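You operate a simulated robot arm through the tools that you are given. There is no shell and no other tool.

Carry out the task below with a simulated two-armed robot. There is one attempt and no reset: what you move stays moved.

JOB
Put the yellow ticket on the ledge under the lasting air unit. Fetch the teal brush and set it on the green mat. Close the drawer under the warmer main switch. Switch the brake lever of the tall trolley off. Put the purple bin on the long table. Take the black tape roll and put it in the tissue tray. Take the blue rag from the top of the heel bench and leave it on the shelf under the glue bench. Fetch the small grey rag and set it on the cradle shelf of the tall trolley. Open the green store drawer. Any order will do. Set down upright: yellow ticket. The brake lever of the tall trolley goes to its stop.
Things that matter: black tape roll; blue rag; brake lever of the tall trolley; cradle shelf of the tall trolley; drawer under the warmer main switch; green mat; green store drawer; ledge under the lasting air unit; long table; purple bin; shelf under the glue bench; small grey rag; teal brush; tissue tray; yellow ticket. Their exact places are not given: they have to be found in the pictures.

The check looks at the end state, three seconds after you hand in, the way a careful person would. Anything else that was tipped, shoved, dropped, spilled or broken makes it a failure.

ROBOT AND FRAMES
Two 7-joint arms with two-finger grippers on one trunk, on a base that drives. Base frame: it is fixed to the floor where the robot stands at the start and does not move with it; the origin is under the middle of the robot, x ahead of it, y to its left, z up. Units: mm, rad, N and s.
The left shoulder is at the start at [78, 151, 913], the right one opposite. With the tool pointing down near the work surface each hand reaches from about 100 to 780 mm from the robot's upright axis, wherever it stands, measured 20 degrees to its own side. Places, roughly: black tape roll (8x8x4 cm) [-2500, -3300, 800]; blue rag (10x7x3 cm) [-2700, -3600, 800]; brake lever of the tall trolley [-5200, -3000, 800]; cradle shelf of the tall trolley [-5300, -3600, 1000]; drawer under the warmer main switch [-5100, -1900, 600]; green mat (30x18 cm) [60, -2080, 900]; green store drawer [-100, -1600, 700]; ledge under the lasting air unit (13x22 cm) [3480, 520, 780]; long table [-2600, 800, 900]; purple bin (24x17x11 cm) [-5400, -3300, 400]; shelf under the glue bench [-4100, -4900, 300]; small grey rag (8x5x4 cm) [-1900, -3300, 800]; teal brush (12x6x5 cm) [1900, -200, 800]; tissue tray (28x19 cm) [20, -1540, 900]; yellow ticket [2000, -750, 750]. Payload 2.54 kg a hand.
The tool frame of a hand sits at the grasp point between the pads (the TCP): z along the fingers, y along the line on which they close. The tips reach 30 mm beyond it. Largest opening 116 mm; the body of the gripper starts 95 mm behind the TCP.
Orientation is told as [roll, pitch, yaw] about the base's x, y, z axes, in that order, counted from this pose: with the fingers straight down and closing along the base's y, the tool's x points along the base's -x, its y along +y and its z along -z.

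CONTROLS
- The arms move only by the tool move_arm. It takes "left_series", "right_series" or both (then of equal length, played together; a hand with none holds still); each is a list of rows, each a list of 3 entries, a list of its own where there are three numbers: the finger opening in mm, from 0 to 116, then the shift along the tool's x, y, z in units of 200 mm (1.0 is 200 mm), then the turn, a rotation vector about the tool's x, y, z in units of 60 degrees (1.0 is 60 degrees). In form: [[claw, [x, y, z], [wx, wy, wz]], ...]. A call has 1 to 20 rows; each row is the pose to reach, as a shift and turn from the pose commanded when the call began, along the tool's axes at that moment. A call with a number of a shift or a turn outside -1 to 1 is refused whole. Rows are played at 5 a second. More than 50 mm and 0.15 rad between two rows, or a gripper value outside its range, and nothing of the call is played. Where a pose cannot be reached the arm comes as near as it can. A force on the tool above 40 N (or 10 N above the force at the start of the call, whichever is more), or a blocked arm, ends the call early, and 0.2 s more pass. Each finger travels about 72 mm/s and halts on what it meets, pressing with about 25 N; the grip force reading is that of the motor and also rises with nothing between the fingers. The clock runs only during rows and for 0.2 s after the last one: add rows that repeat a pose to give the fingers time. The reply holds the time, the measured pose of the TCP, the force on the tool along the base axes, the opening and the grip force, in the units named above and with some noise, with the torque about the TCP (base axes, N m) and any sound that the robot's microphone picked up.
- Cameras (640 x 400 px; columns grow to the right, rows downward): "scene" is now at [161, 1.5, 1074.7]; the picture's right is [0.01, -1.00, 0.00], its down [-0.14, -0.00, -0.99] and it looks along [0.99, 0.01, -0.14] (base axes); focal length 214 px, centre (320, 200). "left" rides on the left gripper at [69, 15, -122] in its tool frame; the picture's right is [-0.21, 0.98, 0.00], its down [-0.83, -0.18, -0.53] and it looks along [-0.52, -0.12, 0.85] (tool axes); focal length 251 px, centre (320, 200). "right" rides on the right gripper at [69, -15, -122] in its tool frame; the picture's right is [0.21, 0.98, 0.00], its down [-0.83, 0.18, -0.53] and it looks along [-0.52, 0.12, 0.85] (tool axes); focal length 251 px, centre (320, 200).
- camera(camera): a new picture of that camera. It takes no simulated time.
- move_column(by): slides the trunk up (or, below 0, down) by that many mm; the arms and the scene camera ride with it, the base frame stays. It gives what a move gives, with no picture.
- drive_base(legs): drives the robot by 1 to 6 legs, each [ahead, left, turn to the left] in mm, mm and rad, along the robot's own axes; the way and the turn of a leg run together, so that a leg with both is an arc; at most 1500 mm and 3.142 rad a leg. The arms and the cameras ride along, it lands a little off, and it stops where it bumps. It gives what a move gives.
- turn_head(pan, tilt): turns the head with the scene camera to pan (to the left, within 1.396 rad either way) and tilt (down, from -0.506 to 1.204), counted from straight ahead of the robot. It gives what a move gives.
- probe_pixels(camera, pixels): for up to 12 pixels [column, row] of the newest picture of that camera ("zoom" is the newest enlarged one), the place [x, y, z] in the base frame of the surface seen there, good to about 3 mm. It takes no simulated time.
- close_up(camera, box): a new picture of the part [left, top, right, bottom] of that camera's present view, enlarged. It takes no simulated time.
- close_job(): hands the job in; it is judged then, once.

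Open the grippers and draw the arms clear of the work before you hand the job in, unless the task says otherwise.

The tools are called after "Call:" as a command line: name --argument value ..., lists and objects as JSON in quotes. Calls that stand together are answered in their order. move_arm: Moves the arms, as the interface text tells. Its arguments: {"type":"object","properties":{"left_series":{"type":"array","items":{"type":"array"}},"right_series":{"type":"array","items":{"type":"array"}}},"required":[]} The other tools are called the same way: move_column (by) slides the trunk up or down; drive_base (legs) drives the base; turn_head (pan, tilt) turns the head that bears the scene camera; camera (camera) takes a picture; probe_pixels (camera, pixels) gives the place of the surface under pixels of a picture; close_up (camera, box) takes an enlarged picture of a part of a camera's view; close_job () hands the job in.

At the start:

```text
clock: 0.0
left_ee_pos: [566.1, 201.1, 1036.7]
left_tool_rot: [0.0, 0.001, 0.0]
left_force: [-0.4, -0.6, 0.4]
left_ft_torque: [0.04, 0.02, -0.01]
left_grip_width: 116.0
left_grasp_force: 0.1
right_ee_pos: [363.3, -182.2, 1075.2]
right_tool_rot: [-0.001, -0.001, -0.001]
right_force: [-0.2, -0.7, 0.7]
right_ft_torque: [0.0, 0.02, 0.03]
right_grip_width: 115.7
right_grasp_force: 0.1
trunk travel left (down, up): [-150.0, 139.0]
robot x, y, heading: [-3.5, -0.8, -0.001]
head pan, tilt: [0.007, 0.138]
```

scene: 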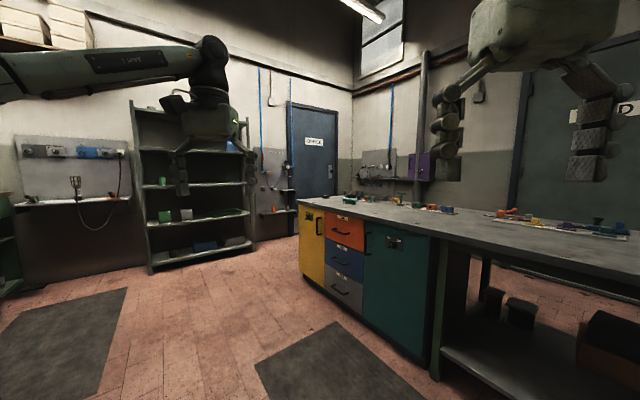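
right: 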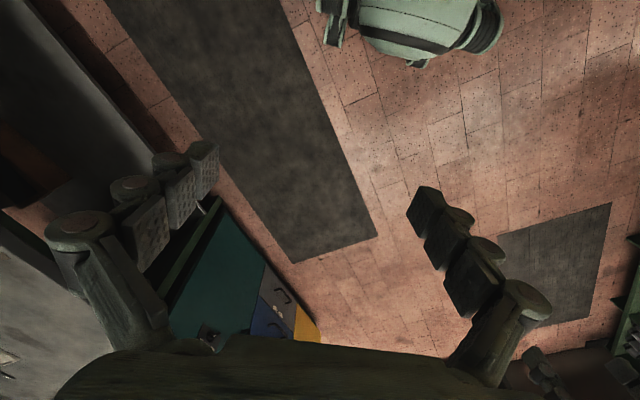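
left: 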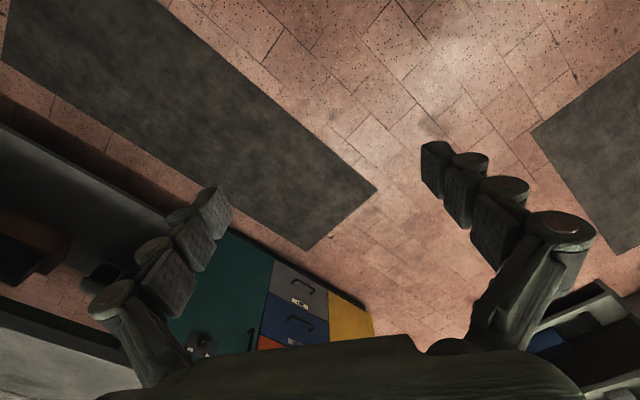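

I see a bench with coloured drawers ahead on the right (pixels 300-640, 200-370) and shelves to the left. I'll look around with the head first, starting to the right.

Call:
turn_head --pan -0.7 --tilt 0.3

Call:
camera --camera "scene"

Call:
turn_head --pan -1.39 --tilt 0.3

Call:
camera --camera "scene"

Call:
turn_head --pan 1.2 --tilt 0.3

Call:
camera --camera "scene"

```text
clock: 1.1
left_ee_pos: [565.7, 201.7, 1037.2]
left_tool_rot: [0.0, 0.001, 0.001]
left_force: [0.2, 0.3, 0.0]
left_ft_torque: [-0.03, 0.0, -0.01]
left_grip_width: 115.9
left_grasp_force: 0.2
right_ee_pos: [364.4, -182.1, 1075.7]
right_tool_rot: [0.0, 0.0, -0.001]
right_force: [0.2, 0.4, 0.7]
right_ft_torque: [-0.03, 0.0, 0.0]
right_grip_width: 116.1
right_grasp_force: 0.1
trunk travel left (down, up): [-150.0, 139.0]
robot x, y, heading: [0.5, -1.7, -0.001]
head pan, tilt: [-0.7, 0.3]
```

```text
taken
```

scene: 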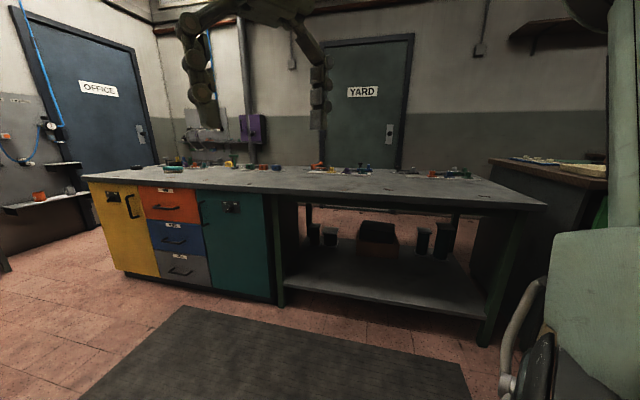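

```text
clock: 2.1
left_ee_pos: [565.5, 200.4, 1037.7]
left_tool_rot: [-0.001, 0.0, 0.001]
left_force: [-0.4, -0.3, 0.3]
left_ft_torque: [-0.02, 0.0, -0.01]
left_grip_width: 116.1
left_grasp_force: 0.0
right_ee_pos: [364.5, -181.9, 1076.1]
right_tool_rot: [0.001, 0.0, -0.002]
right_force: [0.0, 0.1, -0.6]
right_ft_torque: [-0.03, -0.01, 0.01]
right_grip_width: 116.1
right_grasp_force: 0.0
trunk travel left (down, up): [-150.0, 139.0]
robot x, y, heading: [-0.8, 2.1, -0.002]
head pan, tilt: [-1.389, 0.3]
```

```text
taken
```

scene: 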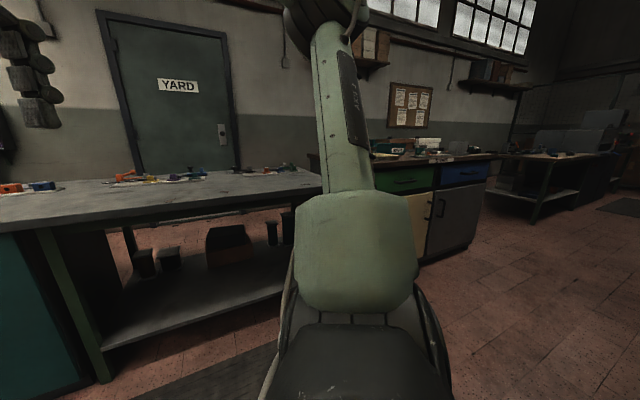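

```text
clock: 4.5
left_ee_pos: [566.0, 200.4, 1038.0]
left_tool_rot: [-0.001, 0.0, 0.001]
left_force: [-0.5, 0.3, 0.4]
left_ft_torque: [-0.01, 0.02, 0.0]
left_grip_width: 115.9
left_grasp_force: 0.0
right_ee_pos: [364.8, -182.2, 1075.9]
right_tool_rot: [0.0, 0.0, -0.003]
right_force: [0.0, -0.5, 0.3]
right_ft_torque: [-0.01, -0.03, 0.0]
right_grip_width: 115.9
right_grasp_force: 0.0
trunk travel left (down, up): [-150.0, 139.0]
robot x, y, heading: [-0.4, 0.7, -0.002]
head pan, tilt: [1.201, 0.3]
```

```text
taken
```

scene: 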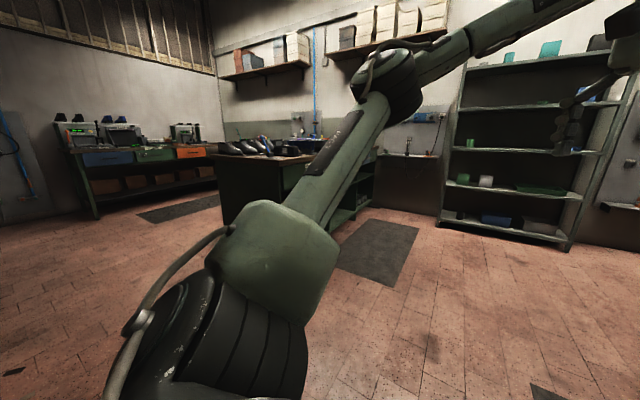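

I'll look at the near bench again and probe its edges and floor so that I can plan the way.

Call:
turn_head --pan -0.5 --tilt 0.3

Call:
camera --camera "scene"

Call:
close_up --camera "scene" --box '[160, 130, 480, 330]'

```text
clock: 6.2
left_ee_pos: [566.0, 200.4, 1039.1]
left_tool_rot: [0.0, 0.001, 0.002]
left_force: [0.6, 0.0, -0.5]
left_ft_torque: [-0.02, -0.01, -0.01]
left_grip_width: 116.3
left_grasp_force: 0.1
right_ee_pos: [364.9, -181.5, 1074.6]
right_tool_rot: [0.001, -0.001, -0.001]
right_force: [-0.5, 0.0, 0.5]
right_ft_torque: [0.01, 0.0, 0.0]
right_grip_width: 116.2
right_grasp_force: 0.0
trunk travel left (down, up): [-150.0, 139.0]
robot x, y, heading: [3.9, -2.3, 0.002]
head pan, tilt: [-0.499, 0.3]
```

```text
taken
```

scene: 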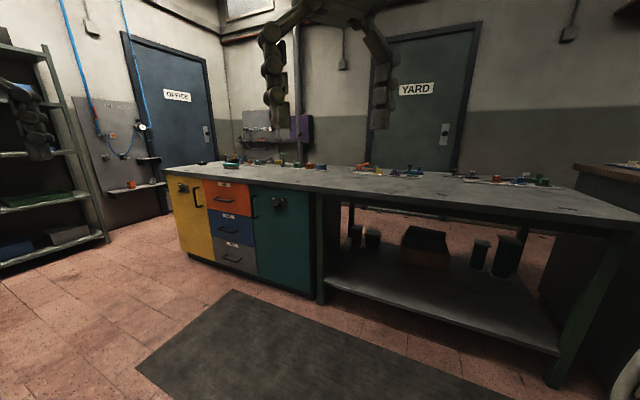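

```text
2.00 times, centred on (320, 230) of scene
```

zoom: 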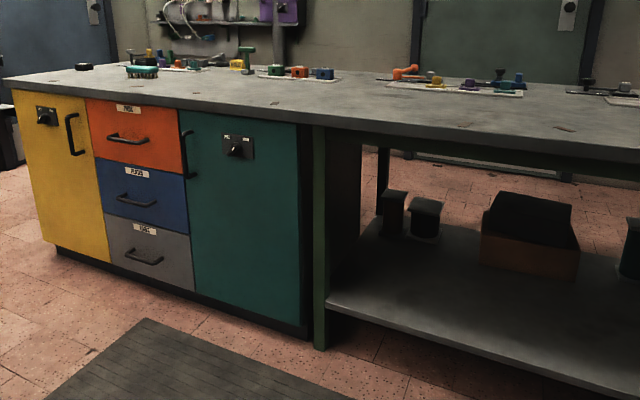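

The teal brush looks to be at zoom pixel (140,72). I'll probe bench corners, brush, floor and others.

Call:
probe_pixels --camera "zoom" --pixels '[[140, 72], [6, 80], [83, 66], [300, 125], [320, 345], [55, 250], [237, 64], [246, 52], [620, 150], [200, 62]]'

Call:
probe_pixels --camera "scene" --pixels '[[131, 187], [150, 190], [165, 212], [640, 215], [560, 380], [560, 185], [265, 140], [302, 135], [140, 370], [235, 292], [600, 170], [85, 250]]'

```text
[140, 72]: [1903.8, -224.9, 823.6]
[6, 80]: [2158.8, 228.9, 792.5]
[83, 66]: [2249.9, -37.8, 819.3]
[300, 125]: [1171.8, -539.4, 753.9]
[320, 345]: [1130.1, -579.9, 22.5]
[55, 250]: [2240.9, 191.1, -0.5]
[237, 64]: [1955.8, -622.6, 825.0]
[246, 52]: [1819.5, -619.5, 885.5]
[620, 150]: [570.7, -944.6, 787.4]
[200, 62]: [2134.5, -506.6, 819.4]
```

```text
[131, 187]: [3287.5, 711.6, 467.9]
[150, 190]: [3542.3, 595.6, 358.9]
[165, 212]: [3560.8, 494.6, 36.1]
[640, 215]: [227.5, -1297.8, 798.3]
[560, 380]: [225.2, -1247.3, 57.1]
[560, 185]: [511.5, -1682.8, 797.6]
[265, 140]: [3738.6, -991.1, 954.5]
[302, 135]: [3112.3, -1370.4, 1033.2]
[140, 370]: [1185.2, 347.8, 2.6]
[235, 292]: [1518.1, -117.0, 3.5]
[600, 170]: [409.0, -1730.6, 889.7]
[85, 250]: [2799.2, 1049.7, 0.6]
```

The front edge of the bench runs from about (2159,229) to (227,-1298). The brush is about 200 mm in from that edge, so I'll drive to face the bench there.

Call:
drive_base --legs '[[1470, 330, 0], [0, 0, -0.9]]'

Call:
turn_head --pan 0 --tilt 0.5

Call:
camera --camera "scene"

Call:
turn_head --pan 0.9 --tilt 0.2

Call:
camera --camera "scene"

```text
refused: leg 1 is longer than a leg can be; nothing moved
```

```text
clock: 7.1
left_ee_pos: [566.1, 199.5, 1038.3]
left_tool_rot: [0.0, 0.001, 0.002]
left_force: [-0.7, -0.2, -0.4]
left_ft_torque: [0.02, 0.0, -0.02]
left_grip_width: 116.0
left_grasp_force: 0.1
right_ee_pos: [365.4, -181.7, 1074.0]
right_tool_rot: [-0.001, 0.001, -0.002]
right_force: [0.1, -0.1, -0.4]
right_ft_torque: [-0.02, 0.01, -0.02]
right_grip_width: 115.9
right_grasp_force: 0.1
trunk travel left (down, up): [-150.0, 139.0]
robot x, y, heading: [-0.1, 0.4, 0.005]
head pan, tilt: [0.0, 0.499]
```

```text
taken
```

scene: 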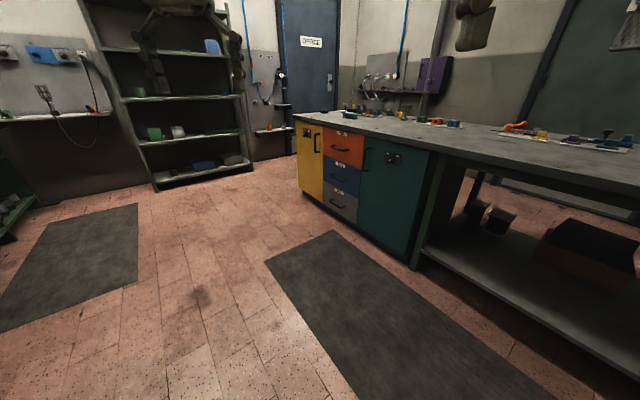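

```text
clock: 8.3
left_ee_pos: [567.5, 199.9, 1038.0]
left_tool_rot: [0.0, -0.002, 0.001]
left_force: [0.7, 0.3, -0.1]
left_ft_torque: [-0.03, -0.03, -0.01]
left_grip_width: 116.1
left_grasp_force: 0.1
right_ee_pos: [363.5, -183.3, 1075.3]
right_tool_rot: [0.0, 0.002, 0.0]
right_force: [-0.7, 0.1, -0.3]
right_ft_torque: [0.0, -0.02, -0.03]
right_grip_width: 116.1
right_grasp_force: 0.2
trunk travel left (down, up): [-150.0, 139.0]
robot x, y, heading: [0.2, -4.4, -0.006]
head pan, tilt: [0.901, 0.201]
```

```text
taken
```

scene: 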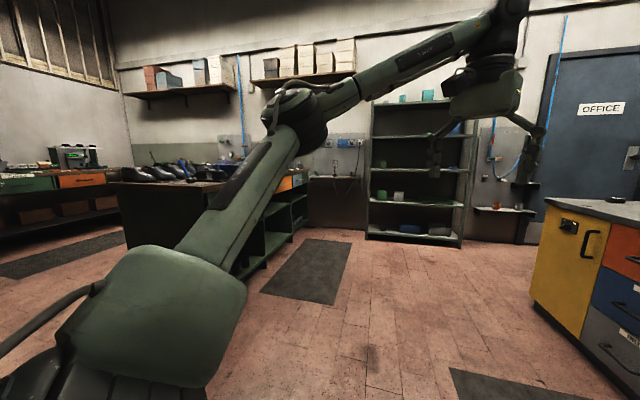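

The leg was a hair too long, so nothing moved. The path ahead looks free; I'll drive in two shorter legs and then turn to the bench.

Call:
drive_base --legs '[[1000, 200, 0], [470, 130, 0], [0, 0, -0.9]]'

Call:
turn_head --pan 0 --tilt 0.5

Call:
camera --camera "scene"

Call:
turn_head --pan 0.9 --tilt 0.2

Call:
camera --camera "scene"

```text
clock: 18.3
left_ee_pos: [1957.3, 16.9, 1037.9]
left_tool_rot: [0.001, 0.0, -0.887]
left_force: [0.2, 0.5, 1.0]
left_ft_torque: [-0.03, 0.01, -0.02]
left_grip_width: 115.8
left_grasp_force: 0.1
right_ee_pos: [1532.6, -69.4, 1076.3]
right_tool_rot: [0.0, 0.001, -0.891]
right_force: [0.3, 0.3, 0.0]
right_ft_torque: [0.02, 0.01, -0.05]
right_grip_width: 115.8
right_grasp_force: 0.2
trunk travel left (down, up): [-150.0, 139.0]
robot x, y, heading: [1444.4, 327.8, -0.89]
head pan, tilt: [0.901, 0.201]
```

```text
clock: 19.5
left_ee_pos: [1957.2, 15.2, 1038.5]
left_tool_rot: [0.0, 0.001, -0.887]
left_force: [-0.2, -0.1, -0.3]
left_ft_torque: [0.02, 0.02, 0.01]
left_grip_width: 115.9
left_grasp_force: 0.0
right_ee_pos: [1532.6, -68.6, 1074.6]
right_tool_rot: [0.0, 0.0, -0.89]
right_force: [0.3, 0.7, 0.4]
right_ft_torque: [0.04, 0.0, -0.01]
right_grip_width: 116.3
right_grasp_force: 0.2
trunk travel left (down, up): [-150.0, 139.0]
robot x, y, heading: [1446.9, 329.8, -0.886]
head pan, tilt: [0.0, 0.499]
```

```text
taken
```

scene: 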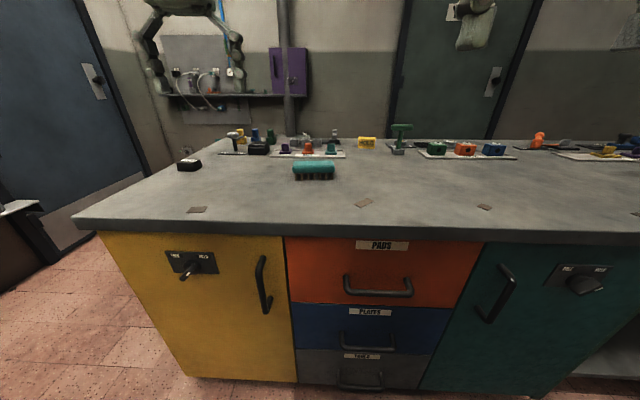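

```text
clock: 20.7
left_ee_pos: [1958.1, 16.0, 1038.2]
left_tool_rot: [0.001, 0.0, -0.885]
left_force: [0.0, -0.5, -0.2]
left_ft_torque: [0.01, -0.01, -0.01]
left_grip_width: 116.0
left_grasp_force: 0.1
right_ee_pos: [1533.0, -68.0, 1075.2]
right_tool_rot: [0.0, 0.0, -0.889]
right_force: [0.4, 0.0, 0.4]
right_ft_torque: [-0.01, -0.02, 0.03]
right_grip_width: 116.2
right_grasp_force: 0.1
trunk travel left (down, up): [-150.0, 139.0]
robot x, y, heading: [1447.3, 329.9, -0.887]
head pan, tilt: [0.901, 0.201]
```

```text
taken
```

scene: 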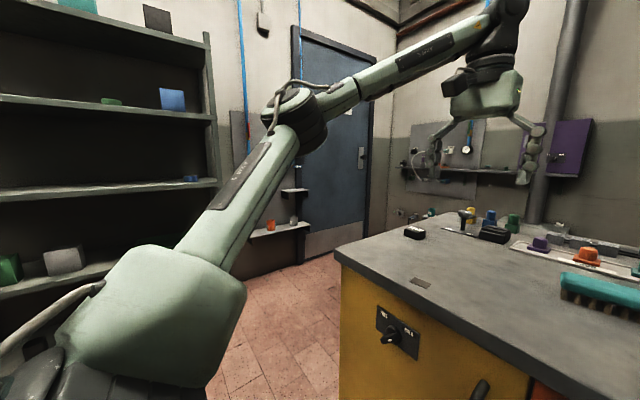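

The brush is at (313,168) and a yellow block at (367,141). I'll zoom in on the bench top.

Call:
turn_head --pan 0 --tilt 0.3

Call:
close_up --camera "scene" --box '[160, 120, 400, 270]'

Call:
close_up --camera "scene" --box '[400, 120, 640, 270]'

```text
clock: 21.9
left_ee_pos: [1957.4, 16.5, 1037.5]
left_tool_rot: [0.0, 0.0, -0.887]
left_force: [1.0, -0.3, -0.4]
left_ft_torque: [-0.04, -0.02, 0.0]
left_grip_width: 116.2
left_grasp_force: 0.1
right_ee_pos: [1533.0, -68.3, 1075.6]
right_tool_rot: [0.001, 0.001, -0.89]
right_force: [-0.6, -0.5, -0.4]
right_ft_torque: [0.02, 0.03, 0.02]
right_grip_width: 115.9
right_grasp_force: 0.1
trunk travel left (down, up): [-150.0, 139.0]
robot x, y, heading: [1442.4, 329.5, -0.891]
head pan, tilt: [0.0, 0.3]
```

```text
2.67 times, centred on (280, 195) of scene
```

zoom: 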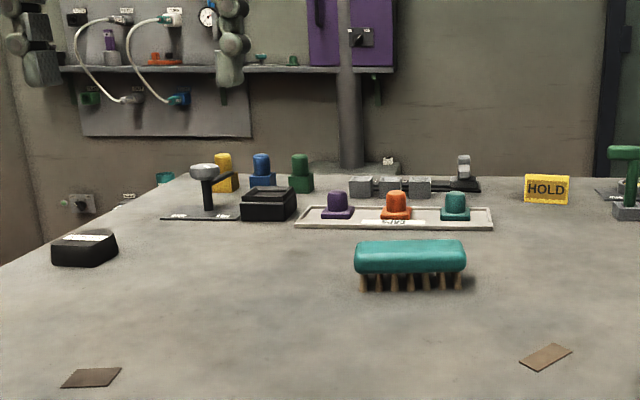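

```text
2.67 times, centred on (520, 195) of scene
```

zoom: 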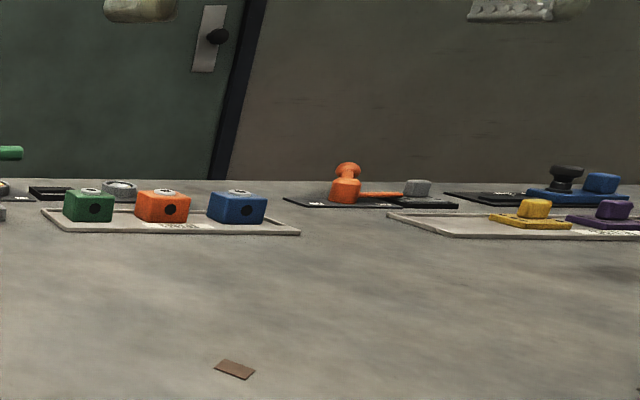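

The yellow "HOLD" card at zoom (546,188) should be the ticket. I'll probe it and the brush in the first zoom.

Call:
close_up --camera "scene" --box '[340, 130, 420, 180]'

Call:
close_up --camera "scene" --box '[160, 120, 400, 270]'

Call:
probe_pixels --camera "zoom" --pixels '[[527, 188], [566, 188], [546, 177], [546, 202], [546, 210], [362, 250], [408, 243], [408, 260], [462, 250], [408, 280], [365, 287], [458, 287]]'

```text
8.00 times, centred on (380, 155) of scene
```

zoom: 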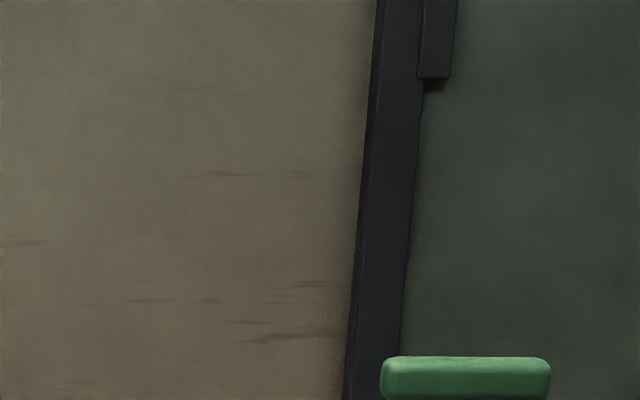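

```text
2.67 times, centred on (280, 195) of scene
```

zoom: 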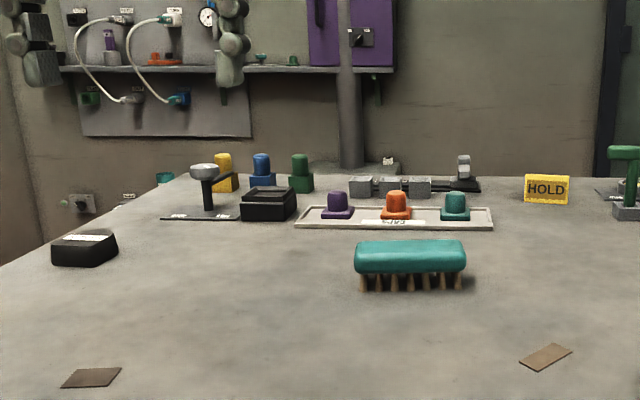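

```text
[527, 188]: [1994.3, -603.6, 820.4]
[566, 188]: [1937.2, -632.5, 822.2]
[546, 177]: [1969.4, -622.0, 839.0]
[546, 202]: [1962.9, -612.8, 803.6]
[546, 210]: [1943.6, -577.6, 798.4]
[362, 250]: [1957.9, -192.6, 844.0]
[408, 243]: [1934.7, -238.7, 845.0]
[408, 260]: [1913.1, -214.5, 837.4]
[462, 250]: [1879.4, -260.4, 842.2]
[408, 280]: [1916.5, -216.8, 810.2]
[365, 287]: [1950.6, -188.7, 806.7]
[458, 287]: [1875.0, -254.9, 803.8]
```

The ticket is about 544 mm deep in the bench; the brush is about 724 mm ahead of me. I'll look down to see how much room the base has to the bench.

Call:
turn_head --pan 0 --tilt 1.2

Call:
camera --camera "scene"

Call:
probe_pixels --camera "scene" --pixels '[[320, 100], [320, 50], [320, 200], [320, 300], [320, 380], [200, 350], [450, 350]]'

```text
clock: 23.1
left_ee_pos: [1958.1, 16.6, 1037.6]
left_tool_rot: [0.0, -0.001, -0.887]
left_force: [-0.9, 0.0, -0.3]
left_ft_torque: [0.0, 0.02, -0.02]
left_grip_width: 116.2
left_grasp_force: 0.1
right_ee_pos: [1533.2, -68.9, 1075.0]
right_tool_rot: [0.001, -0.001, -0.891]
right_force: [0.2, 0.2, -0.2]
right_ft_torque: [0.02, 0.0, 0.02]
right_grip_width: 116.0
right_grasp_force: 0.0
trunk travel left (down, up): [-150.0, 139.0]
robot x, y, heading: [1442.0, 329.5, -0.894]
head pan, tilt: [0.0, 1.201]
```

```text
taken
```

scene: 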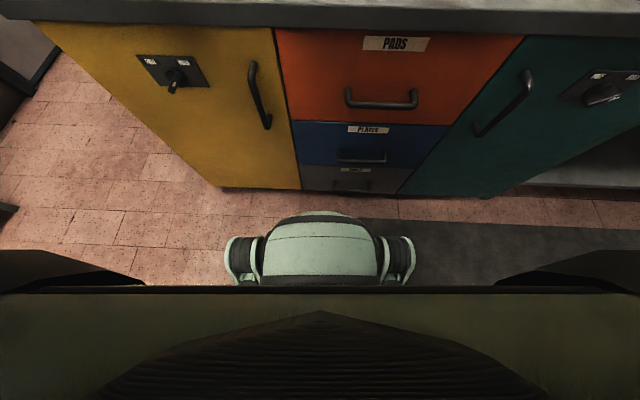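

```text
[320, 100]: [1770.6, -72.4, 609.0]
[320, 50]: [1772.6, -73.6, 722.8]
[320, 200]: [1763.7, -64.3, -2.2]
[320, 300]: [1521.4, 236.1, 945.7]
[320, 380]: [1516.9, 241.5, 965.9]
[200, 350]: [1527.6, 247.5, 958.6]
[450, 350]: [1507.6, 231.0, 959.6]
```

The base front shows at (320,215). I'll probe it to know its size.

Call:
probe_pixels --camera "scene" --pixels '[[320, 213], [320, 222], [320, 235], [320, 270], [232, 250], [412, 250], [228, 270], [413, 275], [320, 193], [340, 90], [360, 103]]'

```text
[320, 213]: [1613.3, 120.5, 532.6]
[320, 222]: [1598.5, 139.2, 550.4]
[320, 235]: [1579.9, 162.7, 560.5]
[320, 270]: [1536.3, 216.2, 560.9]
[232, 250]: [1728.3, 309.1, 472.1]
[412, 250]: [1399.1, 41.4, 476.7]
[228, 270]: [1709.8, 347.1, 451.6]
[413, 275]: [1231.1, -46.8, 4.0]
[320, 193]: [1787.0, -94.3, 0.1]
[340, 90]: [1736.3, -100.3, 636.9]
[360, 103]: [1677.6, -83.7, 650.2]
```

The base reaches 270 mm ahead of its axis and the drawer handles stand at about 470 mm, so I can go 150 mm closer safely.

Call:
drive_base --legs '[[150, 0, -0.01]]'

Call:
turn_head --pan 0 --tilt 0.6

Call:
camera --camera "scene"

Call:
camera --camera "left"

```text
clock: 24.7
left_ee_pos: [2047.1, -103.3, 1036.7]
left_tool_rot: [0.001, 0.002, -0.901]
left_force: [-0.2, -0.7, -0.3]
left_ft_torque: [0.02, 0.02, -0.02]
left_grip_width: 116.0
left_grasp_force: 0.1
right_ee_pos: [1620.3, -182.9, 1074.6]
right_tool_rot: [0.001, 0.001, -0.906]
right_force: [0.1, -0.5, -0.1]
right_ft_torque: [0.01, 0.0, -0.01]
right_grip_width: 116.1
right_grasp_force: 0.1
trunk travel left (down, up): [-150.0, 139.0]
robot x, y, heading: [1538.3, 217.7, -0.906]
head pan, tilt: [0.0, 1.201]
stopped in leg 1: the robot was blocked; the commanded pose is now the measured one
```

```text
clock: 25.7
left_ee_pos: [2046.3, -104.8, 1036.6]
left_tool_rot: [0.0, 0.002, -0.902]
left_force: [0.4, 0.5, 0.3]
left_ft_torque: [-0.01, 0.0, 0.0]
left_grip_width: 115.8
left_grasp_force: 0.0
right_ee_pos: [1621.9, -182.9, 1075.8]
right_tool_rot: [0.0, 0.001, -0.904]
right_force: [0.6, 0.1, 0.1]
right_ft_torque: [0.0, -0.03, 0.01]
right_grip_width: 116.2
right_grasp_force: 0.2
trunk travel left (down, up): [-150.0, 139.0]
robot x, y, heading: [1542.4, 215.8, -0.9]
head pan, tilt: [0.0, 0.6]
```

```text
taken
```

scene: 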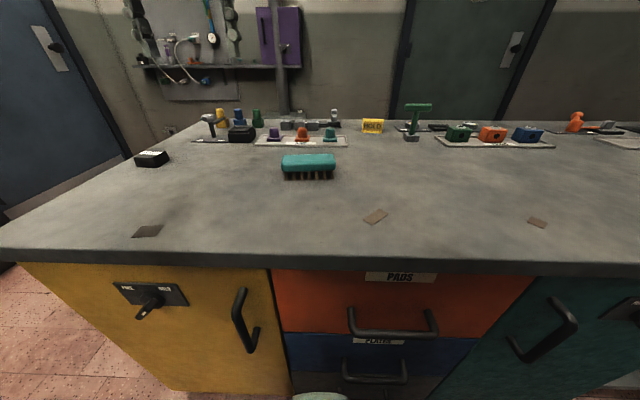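

```text
taken
```

left: 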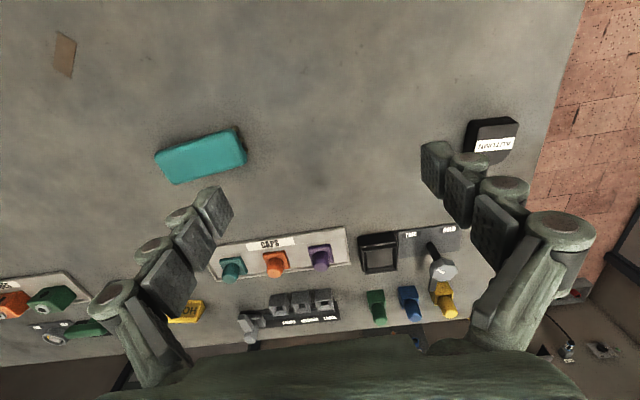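

The base was stopped just at the goal (about 148 mm), fine. The left hand camera sees the brush at (200,155); I'll probe its edges for exact centre and yaw, plus the ticket at (185,312) and the bench's back edge.

Call:
probe_pixels --camera "left" --pixels '[[158, 155], [236, 131], [243, 157], [178, 180], [200, 155], [165, 310], [200, 310], [185, 300], [185, 320], [300, 350], [60, 365], [20, 366]]'

Call:
close_up --camera "left" --box '[100, 240, 260, 340]'

```text
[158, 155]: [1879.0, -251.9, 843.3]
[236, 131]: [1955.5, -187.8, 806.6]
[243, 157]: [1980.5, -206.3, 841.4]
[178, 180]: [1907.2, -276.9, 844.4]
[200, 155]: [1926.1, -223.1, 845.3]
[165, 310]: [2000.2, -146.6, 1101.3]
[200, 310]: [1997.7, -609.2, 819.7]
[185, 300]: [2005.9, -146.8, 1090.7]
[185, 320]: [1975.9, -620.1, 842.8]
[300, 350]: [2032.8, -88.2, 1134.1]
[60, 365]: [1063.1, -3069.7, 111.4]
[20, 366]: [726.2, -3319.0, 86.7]
```

```text
4.00 times, centred on (180, 290) of left
```

zoom: 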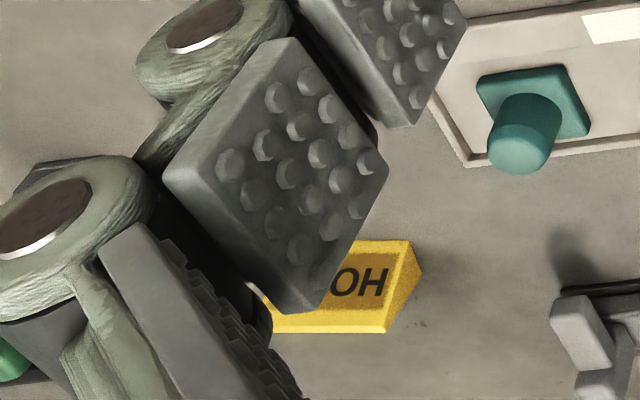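

The brush centre is about (1928,-229), its long axis at yaw about 0.76. I'll move the left hand over it while turning, so that the fingers will close across its width.

Call:
move_arm --left_series '[[116, [-0.015, -0.106, 0.056], [0, 0, 0.125]], [116, [-0.03, -0.212, 0.112], [0, 0, 0.25]], [116, [-0.045, -0.319, 0.169], [0, 0, 0.375]], [116, [-0.06, -0.425, 0.225], [0, 0, 0.5]], [116, [-0.075, -0.531, 0.281], [0, 0, 0.625]], [116, [-0.09, -0.637, 0.337], [0, 0, 0.75]], [116, [-0.105, -0.744, 0.394], [0, 0, 0.875]], [116, [-0.12, -0.85, 0.45], [0, 0, 1.0]]]'

Call:
camera --camera "left"

```text
clock: 27.5
left_ee_pos: [1888.6, -195.3, 932.0]
left_tool_rot: [0.002, -0.003, -1.944]
left_force: [-0.2, -0.1, -0.7]
left_ft_torque: [0.0, -0.02, 0.02]
left_grip_width: 116.0
left_grasp_force: 0.1
left hand out of reach, approached as far as the arm can: row 7, 8
right_ee_pos: [1621.7, -182.9, 1075.0]
right_tool_rot: [0.0, 0.0, -0.904]
right_force: [0.5, 0.1, 0.6]
right_ft_torque: [0.02, 0.01, 0.0]
right_grip_width: 116.1
right_grasp_force: 0.0
trunk travel left (down, up): [-150.0, 139.0]
robot x, y, heading: [1542.0, 220.7, -0.903]
head pan, tilt: [0.0, 0.6]
```

```text
taken
```

left: 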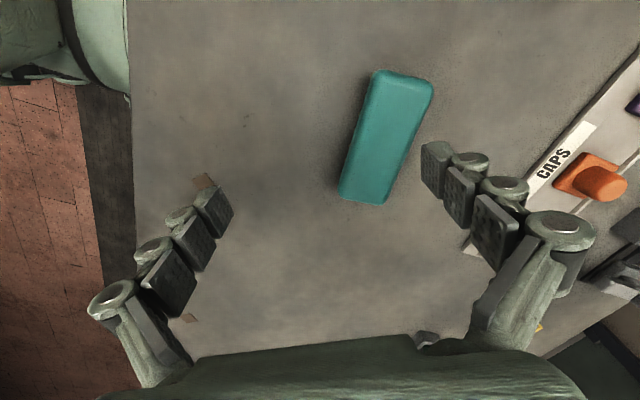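

The left arm falls a bit short here, so I'll shift the base to the right along the bench so the brush lies at the left hand's own side.

Call:
drive_base --legs '[[-15, 0, 0], [0, -190, 0]]'

```text
clock: 30.3
left_ee_pos: [1734.0, -298.4, 931.7]
left_tool_rot: [-0.001, -0.001, -1.942]
left_force: [-0.2, -0.1, -0.6]
left_ft_torque: [0.02, 0.01, 0.0]
left_grip_width: 115.9
left_grasp_force: 0.0
right_ee_pos: [1466.0, -284.4, 1075.7]
right_tool_rot: [0.0, 0.001, -0.902]
right_force: [0.0, -0.3, -0.3]
right_ft_torque: [-0.02, -0.02, 0.0]
right_grip_width: 116.0
right_grasp_force: 0.1
trunk travel left (down, up): [-150.0, 139.0]
robot x, y, heading: [1383.7, 113.6, -0.894]
head pan, tilt: [0.0, 0.6]
```

Now the brush lies about 190 mm to my left side. I'll finish the turn and go above it.

Call:
move_arm --left_series '[[116, [0.112, 0.13, 0.027], [0, 0, 0.072]], [116, [0.224, 0.26, 0.053], [0, 0, 0.143]], [116, [0.336, 0.39, 0.08], [0, 0, 0.215]], [116, [0.449, 0.519, 0.107], [0, 0, 0.286]], [116, [0.561, 0.649, 0.133], [0, 0, 0.358]], [116, [0.673, 0.779, 0.16], [0, 0, 0.429]], [116, [0.673, 0.779, 0.16], [0, 0, 0.429]]]'

Call:
camera --camera "left"

```text
clock: 31.9
left_ee_pos: [1687.5, -138.4, 858.1]
left_tool_rot: [0.001, -0.001, -2.389]
left_force: [0.1, 0.4, 0.3]
left_ft_torque: [0.0, -0.04, 0.01]
left_grip_width: 115.8
left_grasp_force: 0.0
left hand out of reach, approached as far as the arm can: row 1, 2, 3, 4, 5, 6, 7
right_ee_pos: [1466.5, -285.5, 1075.3]
right_tool_rot: [0.0, 0.0, -0.904]
right_force: [0.1, -0.2, 0.3]
right_ft_torque: [-0.02, 0.0, -0.02]
right_grip_width: 116.1
right_grasp_force: 0.0
trunk travel left (down, up): [-150.0, 139.0]
robot x, y, heading: [1381.4, 113.4, -0.899]
head pan, tilt: [0.0, 0.6]
```

```text
taken
```

left: 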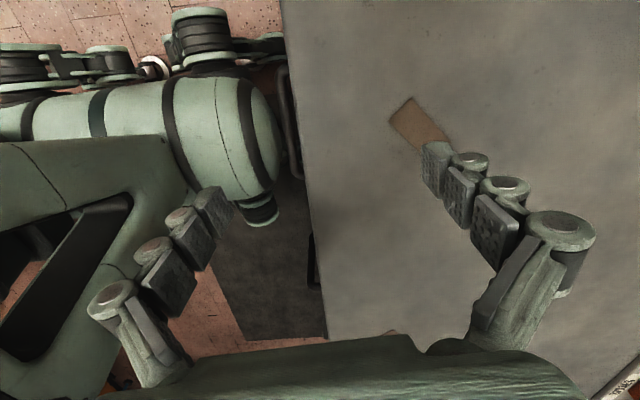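

Turning this way drives the left wrist to its limit and the hand was pulled back towards the edge. I'll lift and turn back the other way.

Call:
move_arm --left_series '[[116, [0, 0, -0.1], [0, 0, -0.1]], [116, [0, 0, -0.2], [0, 0, -0.2]], [116, [0, 0, -0.3], [0, 0, -0.3]], [116, [0, 0, -0.4], [0, 0, -0.4]], [116, [0, 0, -0.5], [0, 0, -0.5]], [116, [0, 0, -0.6], [0, 0, -0.6]], [116, [0, 0, -0.7], [0, 0, -0.7]], [116, [0, 0, -0.7], [0, 0, -0.8]], [116, [0, 0, -0.7], [0, 0, -0.9]], [116, [0, 0, -0.7], [0, 0, -1.0]]]'

```text
clock: 34.1
left_ee_pos: [1692.9, -147.6, 1012.3]
left_tool_rot: [0.0, -0.002, -1.34]
left_force: [-0.2, 0.5, 0.5]
left_ft_torque: [0.02, -0.01, 0.01]
left_grip_width: 116.0
left_grasp_force: 0.0
right_ee_pos: [1468.4, -285.5, 1075.0]
right_tool_rot: [-0.001, -0.001, -0.901]
right_force: [0.1, -0.9, -0.3]
right_ft_torque: [0.0, -0.02, 0.01]
right_grip_width: 116.0
right_grasp_force: 0.2
trunk travel left (down, up): [-150.0, 139.0]
robot x, y, heading: [1380.4, 117.2, -0.897]
head pan, tilt: [0.0, 0.6]
```

The command follows the reached pose. I'll continue the turn counter-clockwise in two steps while moving forward to the brush.

Call:
move_arm --left_series '[[116, [-0.037, 0.046, 0], [0, 0, -0.1]], [116, [-0.075, 0.092, 0], [0, 0, -0.2]], [116, [-0.112, 0.138, 0], [0, 0, -0.3]], [116, [-0.15, 0.184, 0], [0, 0, -0.4]], [116, [-0.187, 0.23, 0], [0, 0, -0.5]], [116, [-0.225, 0.276, 0], [0, 0, -0.6]], [116, [-0.262, 0.322, 0], [0, 0, -0.7]], [116, [-0.3, 0.368, 0], [0, 0, -0.8]], [116, [-0.337, 0.414, 0], [0, 0, -0.9]], [116, [-0.375, 0.46, 0], [0, 0, -1.0]]]'

Call:
move_arm --left_series '[[116, [0, 0, 0], [0, 0, -0.1]], [116, [0, 0, 0], [0, 0, -0.2]], [116, [0, 0, 0], [0, 0, -0.3]], [116, [0, 0, 0], [0, 0, -0.4]], [116, [0, 0, 0], [0, 0, -0.5]], [116, [0, 0, 0], [0, 0, -0.6]], [116, [0, 0, 0], [0, 0, -0.7]], [116, [0, 0, 0], [0, 0, -0.8]], [116, [0, 0, 0], [0, 0, -0.9]], [116, [0, 0, 0], [0, 0, -1.0]]]'

Call:
camera --camera "left"

```text
clock: 36.3
left_ee_pos: [1800.5, -199.2, 1010.7]
left_tool_rot: [-0.003, 0.001, -0.293]
left_force: [-0.1, -0.1, -0.5]
left_ft_torque: [-0.02, -0.01, 0.04]
left_grip_width: 116.0
left_grasp_force: 0.1
right_ee_pos: [1466.8, -285.1, 1075.7]
right_tool_rot: [0.001, -0.001, -0.903]
right_force: [0.5, -1.0, 0.0]
right_ft_torque: [0.01, -0.02, 0.01]
right_grip_width: 116.1
right_grasp_force: 0.0
trunk travel left (down, up): [-150.0, 139.0]
robot x, y, heading: [1388.5, 114.1, -0.902]
head pan, tilt: [0.0, 0.6]
```

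```text
clock: 38.5
left_ee_pos: [1800.4, -200.1, 1012.1]
left_tool_rot: [-0.003, 0.002, 0.755]
left_force: [0.1, -0.5, 0.2]
left_ft_torque: [0.01, 0.0, -0.01]
left_grip_width: 115.9
left_grasp_force: 0.2
right_ee_pos: [1466.8, -285.6, 1074.2]
right_tool_rot: [0.0, 0.0, -0.902]
right_force: [0.2, -0.1, 0.9]
right_ft_torque: [-0.01, -0.02, -0.03]
right_grip_width: 116.0
right_grasp_force: 0.0
trunk travel left (down, up): [-150.0, 139.0]
robot x, y, heading: [1383.7, 114.7, -0.905]
head pan, tilt: [0.0, 0.6]
```

```text
taken
```

left: 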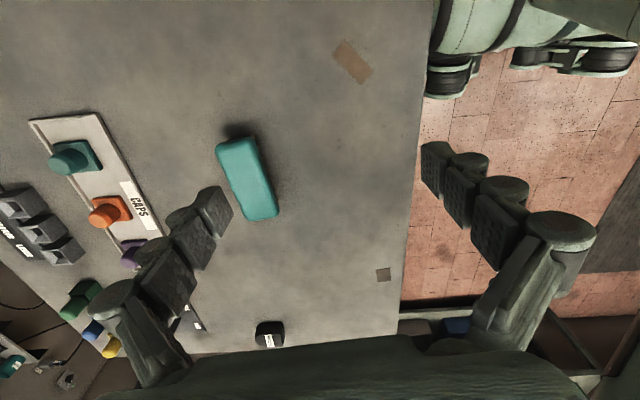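

This turn is fine. Now I move over the brush.

Call:
move_arm --left_series '[[116, [-0.073, -0.109, 0.1], [0, 0, 0]], [116, [-0.146, -0.217, 0.2], [0, 0, 0]], [116, [-0.219, -0.326, 0.3], [0, 0, 0]], [116, [-0.292, -0.434, 0.4], [0, 0, 0]], [116, [-0.365, -0.543, 0.5], [0, 0, 0]], [116, [-0.365, -0.543, 0.5], [0, 0, 0]]]'

Call:
camera --camera "left"

```text
clock: 39.9
left_ee_pos: [1929.3, -229.1, 910.4]
left_tool_rot: [-0.002, 0.004, 0.751]
left_force: [0.1, -0.2, 0.2]
left_ft_torque: [-0.02, 0.01, 0.05]
left_grip_width: 116.0
left_grasp_force: 0.1
right_ee_pos: [1466.5, -285.5, 1075.2]
right_tool_rot: [-0.001, 0.0, -0.903]
right_force: [0.0, 0.1, -0.2]
right_ft_torque: [-0.03, -0.04, 0.0]
right_grip_width: 115.9
right_grasp_force: 0.0
trunk travel left (down, up): [-150.0, 139.0]
robot x, y, heading: [1384.2, 116.5, -0.901]
head pan, tilt: [0.0, 0.6]
```

```text
taken
```

left: 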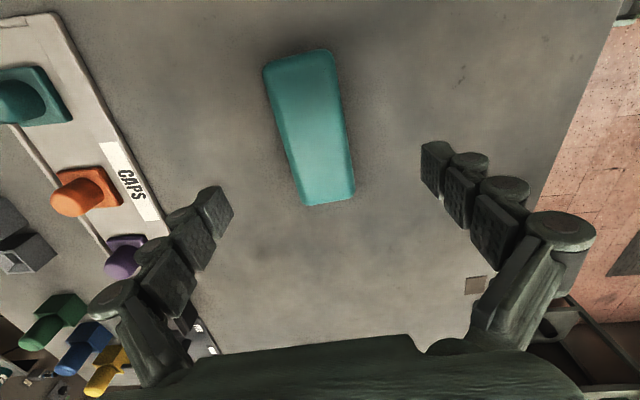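

I'll probe the brush's corners from this view to centre the grip.

Call:
probe_pixels --camera "left" --pixels '[[268, 72], [328, 55], [350, 188], [305, 198], [308, 128], [282, 132], [336, 125], [375, 150], [296, 55], [330, 200]]'

```text
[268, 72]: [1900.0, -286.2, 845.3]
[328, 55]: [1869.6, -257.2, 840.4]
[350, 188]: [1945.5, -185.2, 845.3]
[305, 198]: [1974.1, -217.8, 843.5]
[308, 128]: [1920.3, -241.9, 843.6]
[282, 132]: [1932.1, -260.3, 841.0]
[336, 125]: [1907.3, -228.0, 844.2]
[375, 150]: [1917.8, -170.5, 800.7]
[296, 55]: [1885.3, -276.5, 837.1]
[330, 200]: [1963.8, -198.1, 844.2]
```

Centre is (1922,-237), yaw 0.754: very near. I descend to just above the bench, close on the brush body and lift.

Call:
move_arm --left_series '[[116, [0.05, 0, 0.1], [0, 0, 0]], [116, [0.05, 0, 0.2], [0, 0, 0]], [116, [0.05, 0, 0.3], [0, 0, 0]], [116, [0.05, 0, 0.36], [0, 0, 0]], [60, [0.05, 0, 0.36], [0, 0, 0]], [30, [0.05, 0, 0.36], [0, 0, 0]], [30, [0.05, 0, 0.36], [0, 0, 0]], [30, [0.05, 0, 0.36], [0, 0, 0]], [30, [0.05, 0, 0.36], [0, 0, 0]], [30, [0.05, 0, 0.36], [0, 0, 0]]]'

Call:
camera --camera "left"

```text
clock: 42.1
left_ee_pos: [1919.5, -236.3, 839.7]
left_tool_rot: [-0.001, 0.002, 0.75]
left_force: [-0.3, 1.0, 0.4]
left_ft_torque: [-0.08, 0.07, -0.01]
left_grip_width: 51.2
left_grasp_force: 25.8
right_ee_pos: [1467.2, -286.0, 1074.0]
right_tool_rot: [-0.001, 0.0, -0.901]
right_force: [0.5, -0.4, 0.3]
right_ft_torque: [-0.02, 0.0, -0.03]
right_grip_width: 116.0
right_grasp_force: 0.0
trunk travel left (down, up): [-150.0, 139.0]
robot x, y, heading: [1379.2, 117.8, -0.9]
head pan, tilt: [0.0, 0.6]
```

```text
taken
```

left: 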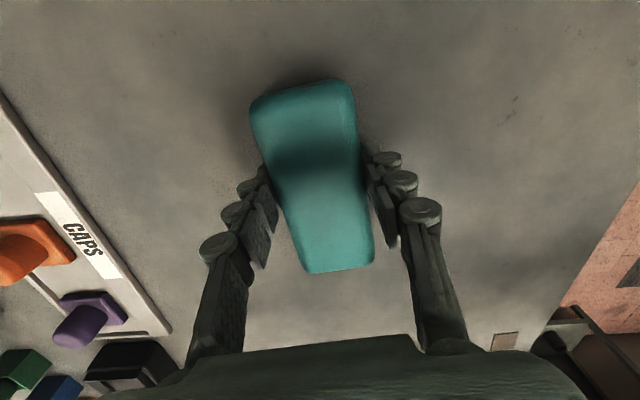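

Grip width 51 mm at 26 N: the brush is held. I lift it and draw it back.

Call:
move_arm --left_series '[[30, [0, 0, -0.2], [0, 0, 0]], [30, [0, 0, -0.4], [0, 0, 0]], [30, [0, 0, -0.6], [0, 0, 0]], [30, [0, 0, -0.8], [0, 0, 0]], [30, [0, 0, -1.0], [0, 0, 0]]]'

Call:
turn_head --pan 0.5 --tilt 0.3

Call:
camera --camera "scene"

```text
clock: 43.3
left_ee_pos: [1917.7, -237.0, 1043.4]
left_tool_rot: [-0.001, 0.0, 0.749]
left_force: [0.3, -0.8, -0.3]
left_ft_torque: [0.01, 0.01, 0.02]
left_grip_width: 30.1
left_grasp_force: 0.1
right_ee_pos: [1465.2, -285.3, 1074.9]
right_tool_rot: [0.0, 0.001, -0.902]
right_force: [-0.4, 0.1, -1.0]
right_ft_torque: [0.02, -0.03, -0.04]
right_grip_width: 115.8
right_grasp_force: 0.0
trunk travel left (down, up): [-150.0, 139.0]
robot x, y, heading: [1384.3, 114.6, -0.901]
head pan, tilt: [0.0, 0.6]
```

```text
clock: 44.2
left_ee_pos: [1917.4, -236.8, 1040.8]
left_tool_rot: [-0.001, 0.001, 0.752]
left_force: [-0.2, -0.2, 0.3]
left_ft_torque: [-0.02, -0.01, 0.03]
left_grip_width: 29.8
left_grasp_force: 0.1
right_ee_pos: [1467.0, -285.8, 1075.8]
right_tool_rot: [-0.002, 0.0, -0.903]
right_force: [0.7, -0.3, -0.7]
right_ft_torque: [0.0, 0.01, -0.01]
right_grip_width: 116.0
right_grasp_force: 0.1
trunk travel left (down, up): [-150.0, 139.0]
robot x, y, heading: [1385.6, 113.9, -0.9]
head pan, tilt: [0.499, 0.3]
```

```text
taken
```

scene: 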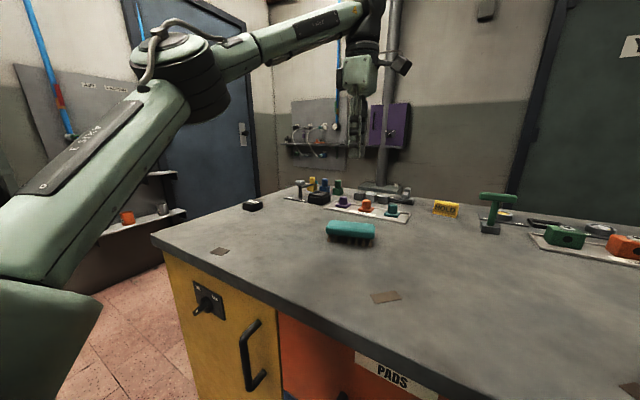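

The brush slipped out and still stands on the bench at (350,230). I'll look from the hand camera and grip lower.

Call:
camera --camera "left"

Call:
close_up --camera "scene" --box '[290, 190, 410, 265]'

Call:
probe_pixels --camera "zoom" --pixels '[[320, 180], [200, 190], [440, 190], [320, 220], [320, 255], [200, 262], [320, 290]]'

```text
taken
```

left: 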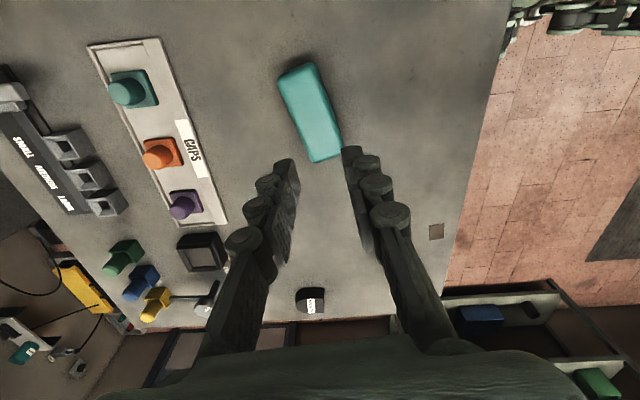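

```text
5.33 times, centred on (350, 228) of scene
```

zoom: 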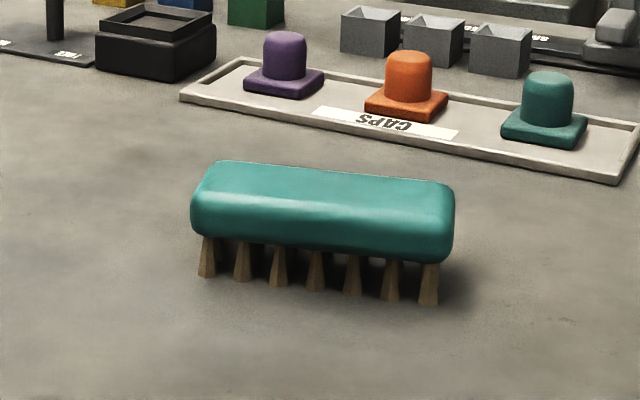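

```text
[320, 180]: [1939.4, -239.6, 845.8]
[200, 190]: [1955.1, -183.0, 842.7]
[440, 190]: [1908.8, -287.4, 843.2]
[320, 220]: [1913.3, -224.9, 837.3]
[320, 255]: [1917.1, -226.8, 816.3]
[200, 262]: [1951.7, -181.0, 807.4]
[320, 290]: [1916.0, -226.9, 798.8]
```

The brush body spans z 820–846, so I gripped only its rounded upper edge. I'll probe the corners again, then go down to TCP z 832.

Call:
probe_pixels --camera "left" --pixels '[[282, 80], [312, 66], [337, 150], [312, 158], [311, 112]]'

Call:
move_arm --left_series '[[60, [0, 0, 0.1], [0, 0, 0]], [90, [0, 0, 0.2], [0, 0, 0]], [116, [0, 0, 0.3], [0, 0, 0]], [116, [0, 0, 0.4], [0, 0, 0]], [116, [0, 0, 0.5], [0, 0, 0]], [116, [0, 0, 0.6], [0, 0, 0]]]'

```text
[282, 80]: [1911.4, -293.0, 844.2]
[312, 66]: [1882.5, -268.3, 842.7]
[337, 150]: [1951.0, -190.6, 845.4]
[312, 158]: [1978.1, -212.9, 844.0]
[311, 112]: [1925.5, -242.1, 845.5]
```

```text
clock: 45.6
left_ee_pos: [1921.4, -237.4, 922.6]
left_tool_rot: [0.0, 0.002, 0.752]
left_force: [-0.4, -0.1, 0.1]
left_ft_torque: [0.0, 0.02, -0.01]
left_grip_width: 115.8
left_grasp_force: 0.1
right_ee_pos: [1466.8, -285.4, 1074.3]
right_tool_rot: [0.0, 0.0, -0.901]
right_force: [0.3, 0.4, 0.4]
right_ft_torque: [-0.01, -0.01, -0.04]
right_grip_width: 116.1
right_grasp_force: 0.1
trunk travel left (down, up): [-150.0, 139.0]
robot x, y, heading: [1385.4, 112.4, -0.899]
head pan, tilt: [0.499, 0.3]
```

The brush turned to yaw 0.86 with centre (1931,-241). I correct for that, descend to z 832, close, and lift slowly.

Call:
move_arm --left_series '[[116, [-0.025, -0.05, 0.1], [0, 0, -0.1]], [116, [-0.025, -0.05, 0.25], [0, 0, -0.1]], [116, [-0.025, -0.05, 0.38], [0, 0, -0.1]], [116, [-0.025, -0.05, 0.45], [0, 0, -0.1]], [80, [-0.025, -0.05, 0.45], [0, 0, -0.1]], [20, [-0.025, -0.05, 0.45], [0, 0, -0.1]], [20, [-0.025, -0.05, 0.45], [0, 0, -0.1]], [20, [-0.025, -0.05, 0.45], [0, 0, -0.1]], [20, [-0.025, -0.05, 0.45], [0, 0, -0.1]], [20, [-0.025, -0.05, 0.45], [0, 0, -0.1]], [20, [-0.025, -0.05, 0.45], [0, 0, -0.1]]]'

Call:
move_arm --left_series '[[20, [0, 0, -0.02], [0, 0, 0]], [20, [0, 0, -0.05], [0, 0, 0]], [20, [0, 0, -0.1], [0, 0, 0]], [20, [0, 0, -0.15], [0, 0, 0]], [20, [0, 0, -0.2], [0, 0, 0]], [20, [0, 0, -0.25], [0, 0, 0]]]'

Call:
camera --camera "left"

```text
clock: 48.0
left_ee_pos: [1932.9, -238.4, 829.3]
left_tool_rot: [0.0, 0.001, 0.857]
left_force: [0.4, 0.8, 0.3]
left_ft_torque: [-0.12, 0.1, 0.05]
left_grip_width: 51.1
left_grasp_force: 25.2
right_ee_pos: [1466.8, -286.1, 1075.1]
right_tool_rot: [-0.001, 0.0, -0.902]
right_force: [-0.3, 0.5, -1.1]
right_ft_torque: [0.0, -0.01, -0.03]
right_grip_width: 115.9
right_grasp_force: 0.0
trunk travel left (down, up): [-150.0, 139.0]
robot x, y, heading: [1384.4, 113.8, -0.898]
head pan, tilt: [0.499, 0.3]
```

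```text
clock: 49.4
left_ee_pos: [1930.9, -242.1, 880.4]
left_tool_rot: [0.0, 0.002, 0.857]
left_force: [0.3, 0.3, -1.4]
left_ft_torque: [-0.01, 0.02, 0.01]
left_grip_width: 51.1
left_grasp_force: 25.0
right_ee_pos: [1467.3, -284.8, 1074.4]
right_tool_rot: [0.001, 0.002, -0.904]
right_force: [-0.3, 0.9, -0.2]
right_ft_torque: [0.03, -0.01, 0.02]
right_grip_width: 116.2
right_grasp_force: 0.0
trunk travel left (down, up): [-150.0, 139.0]
robot x, y, heading: [1385.6, 113.8, -0.9]
head pan, tilt: [0.499, 0.3]
```

```text
taken
```

left: 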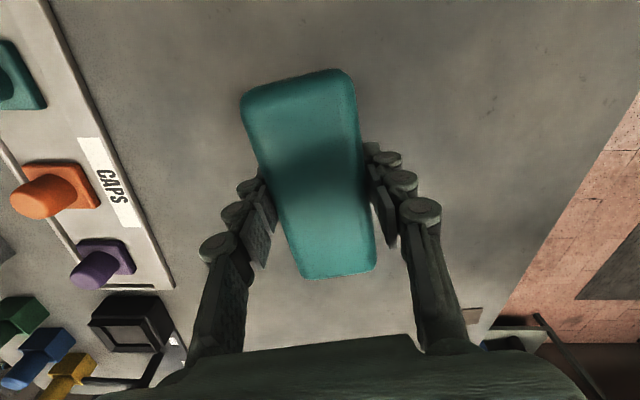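

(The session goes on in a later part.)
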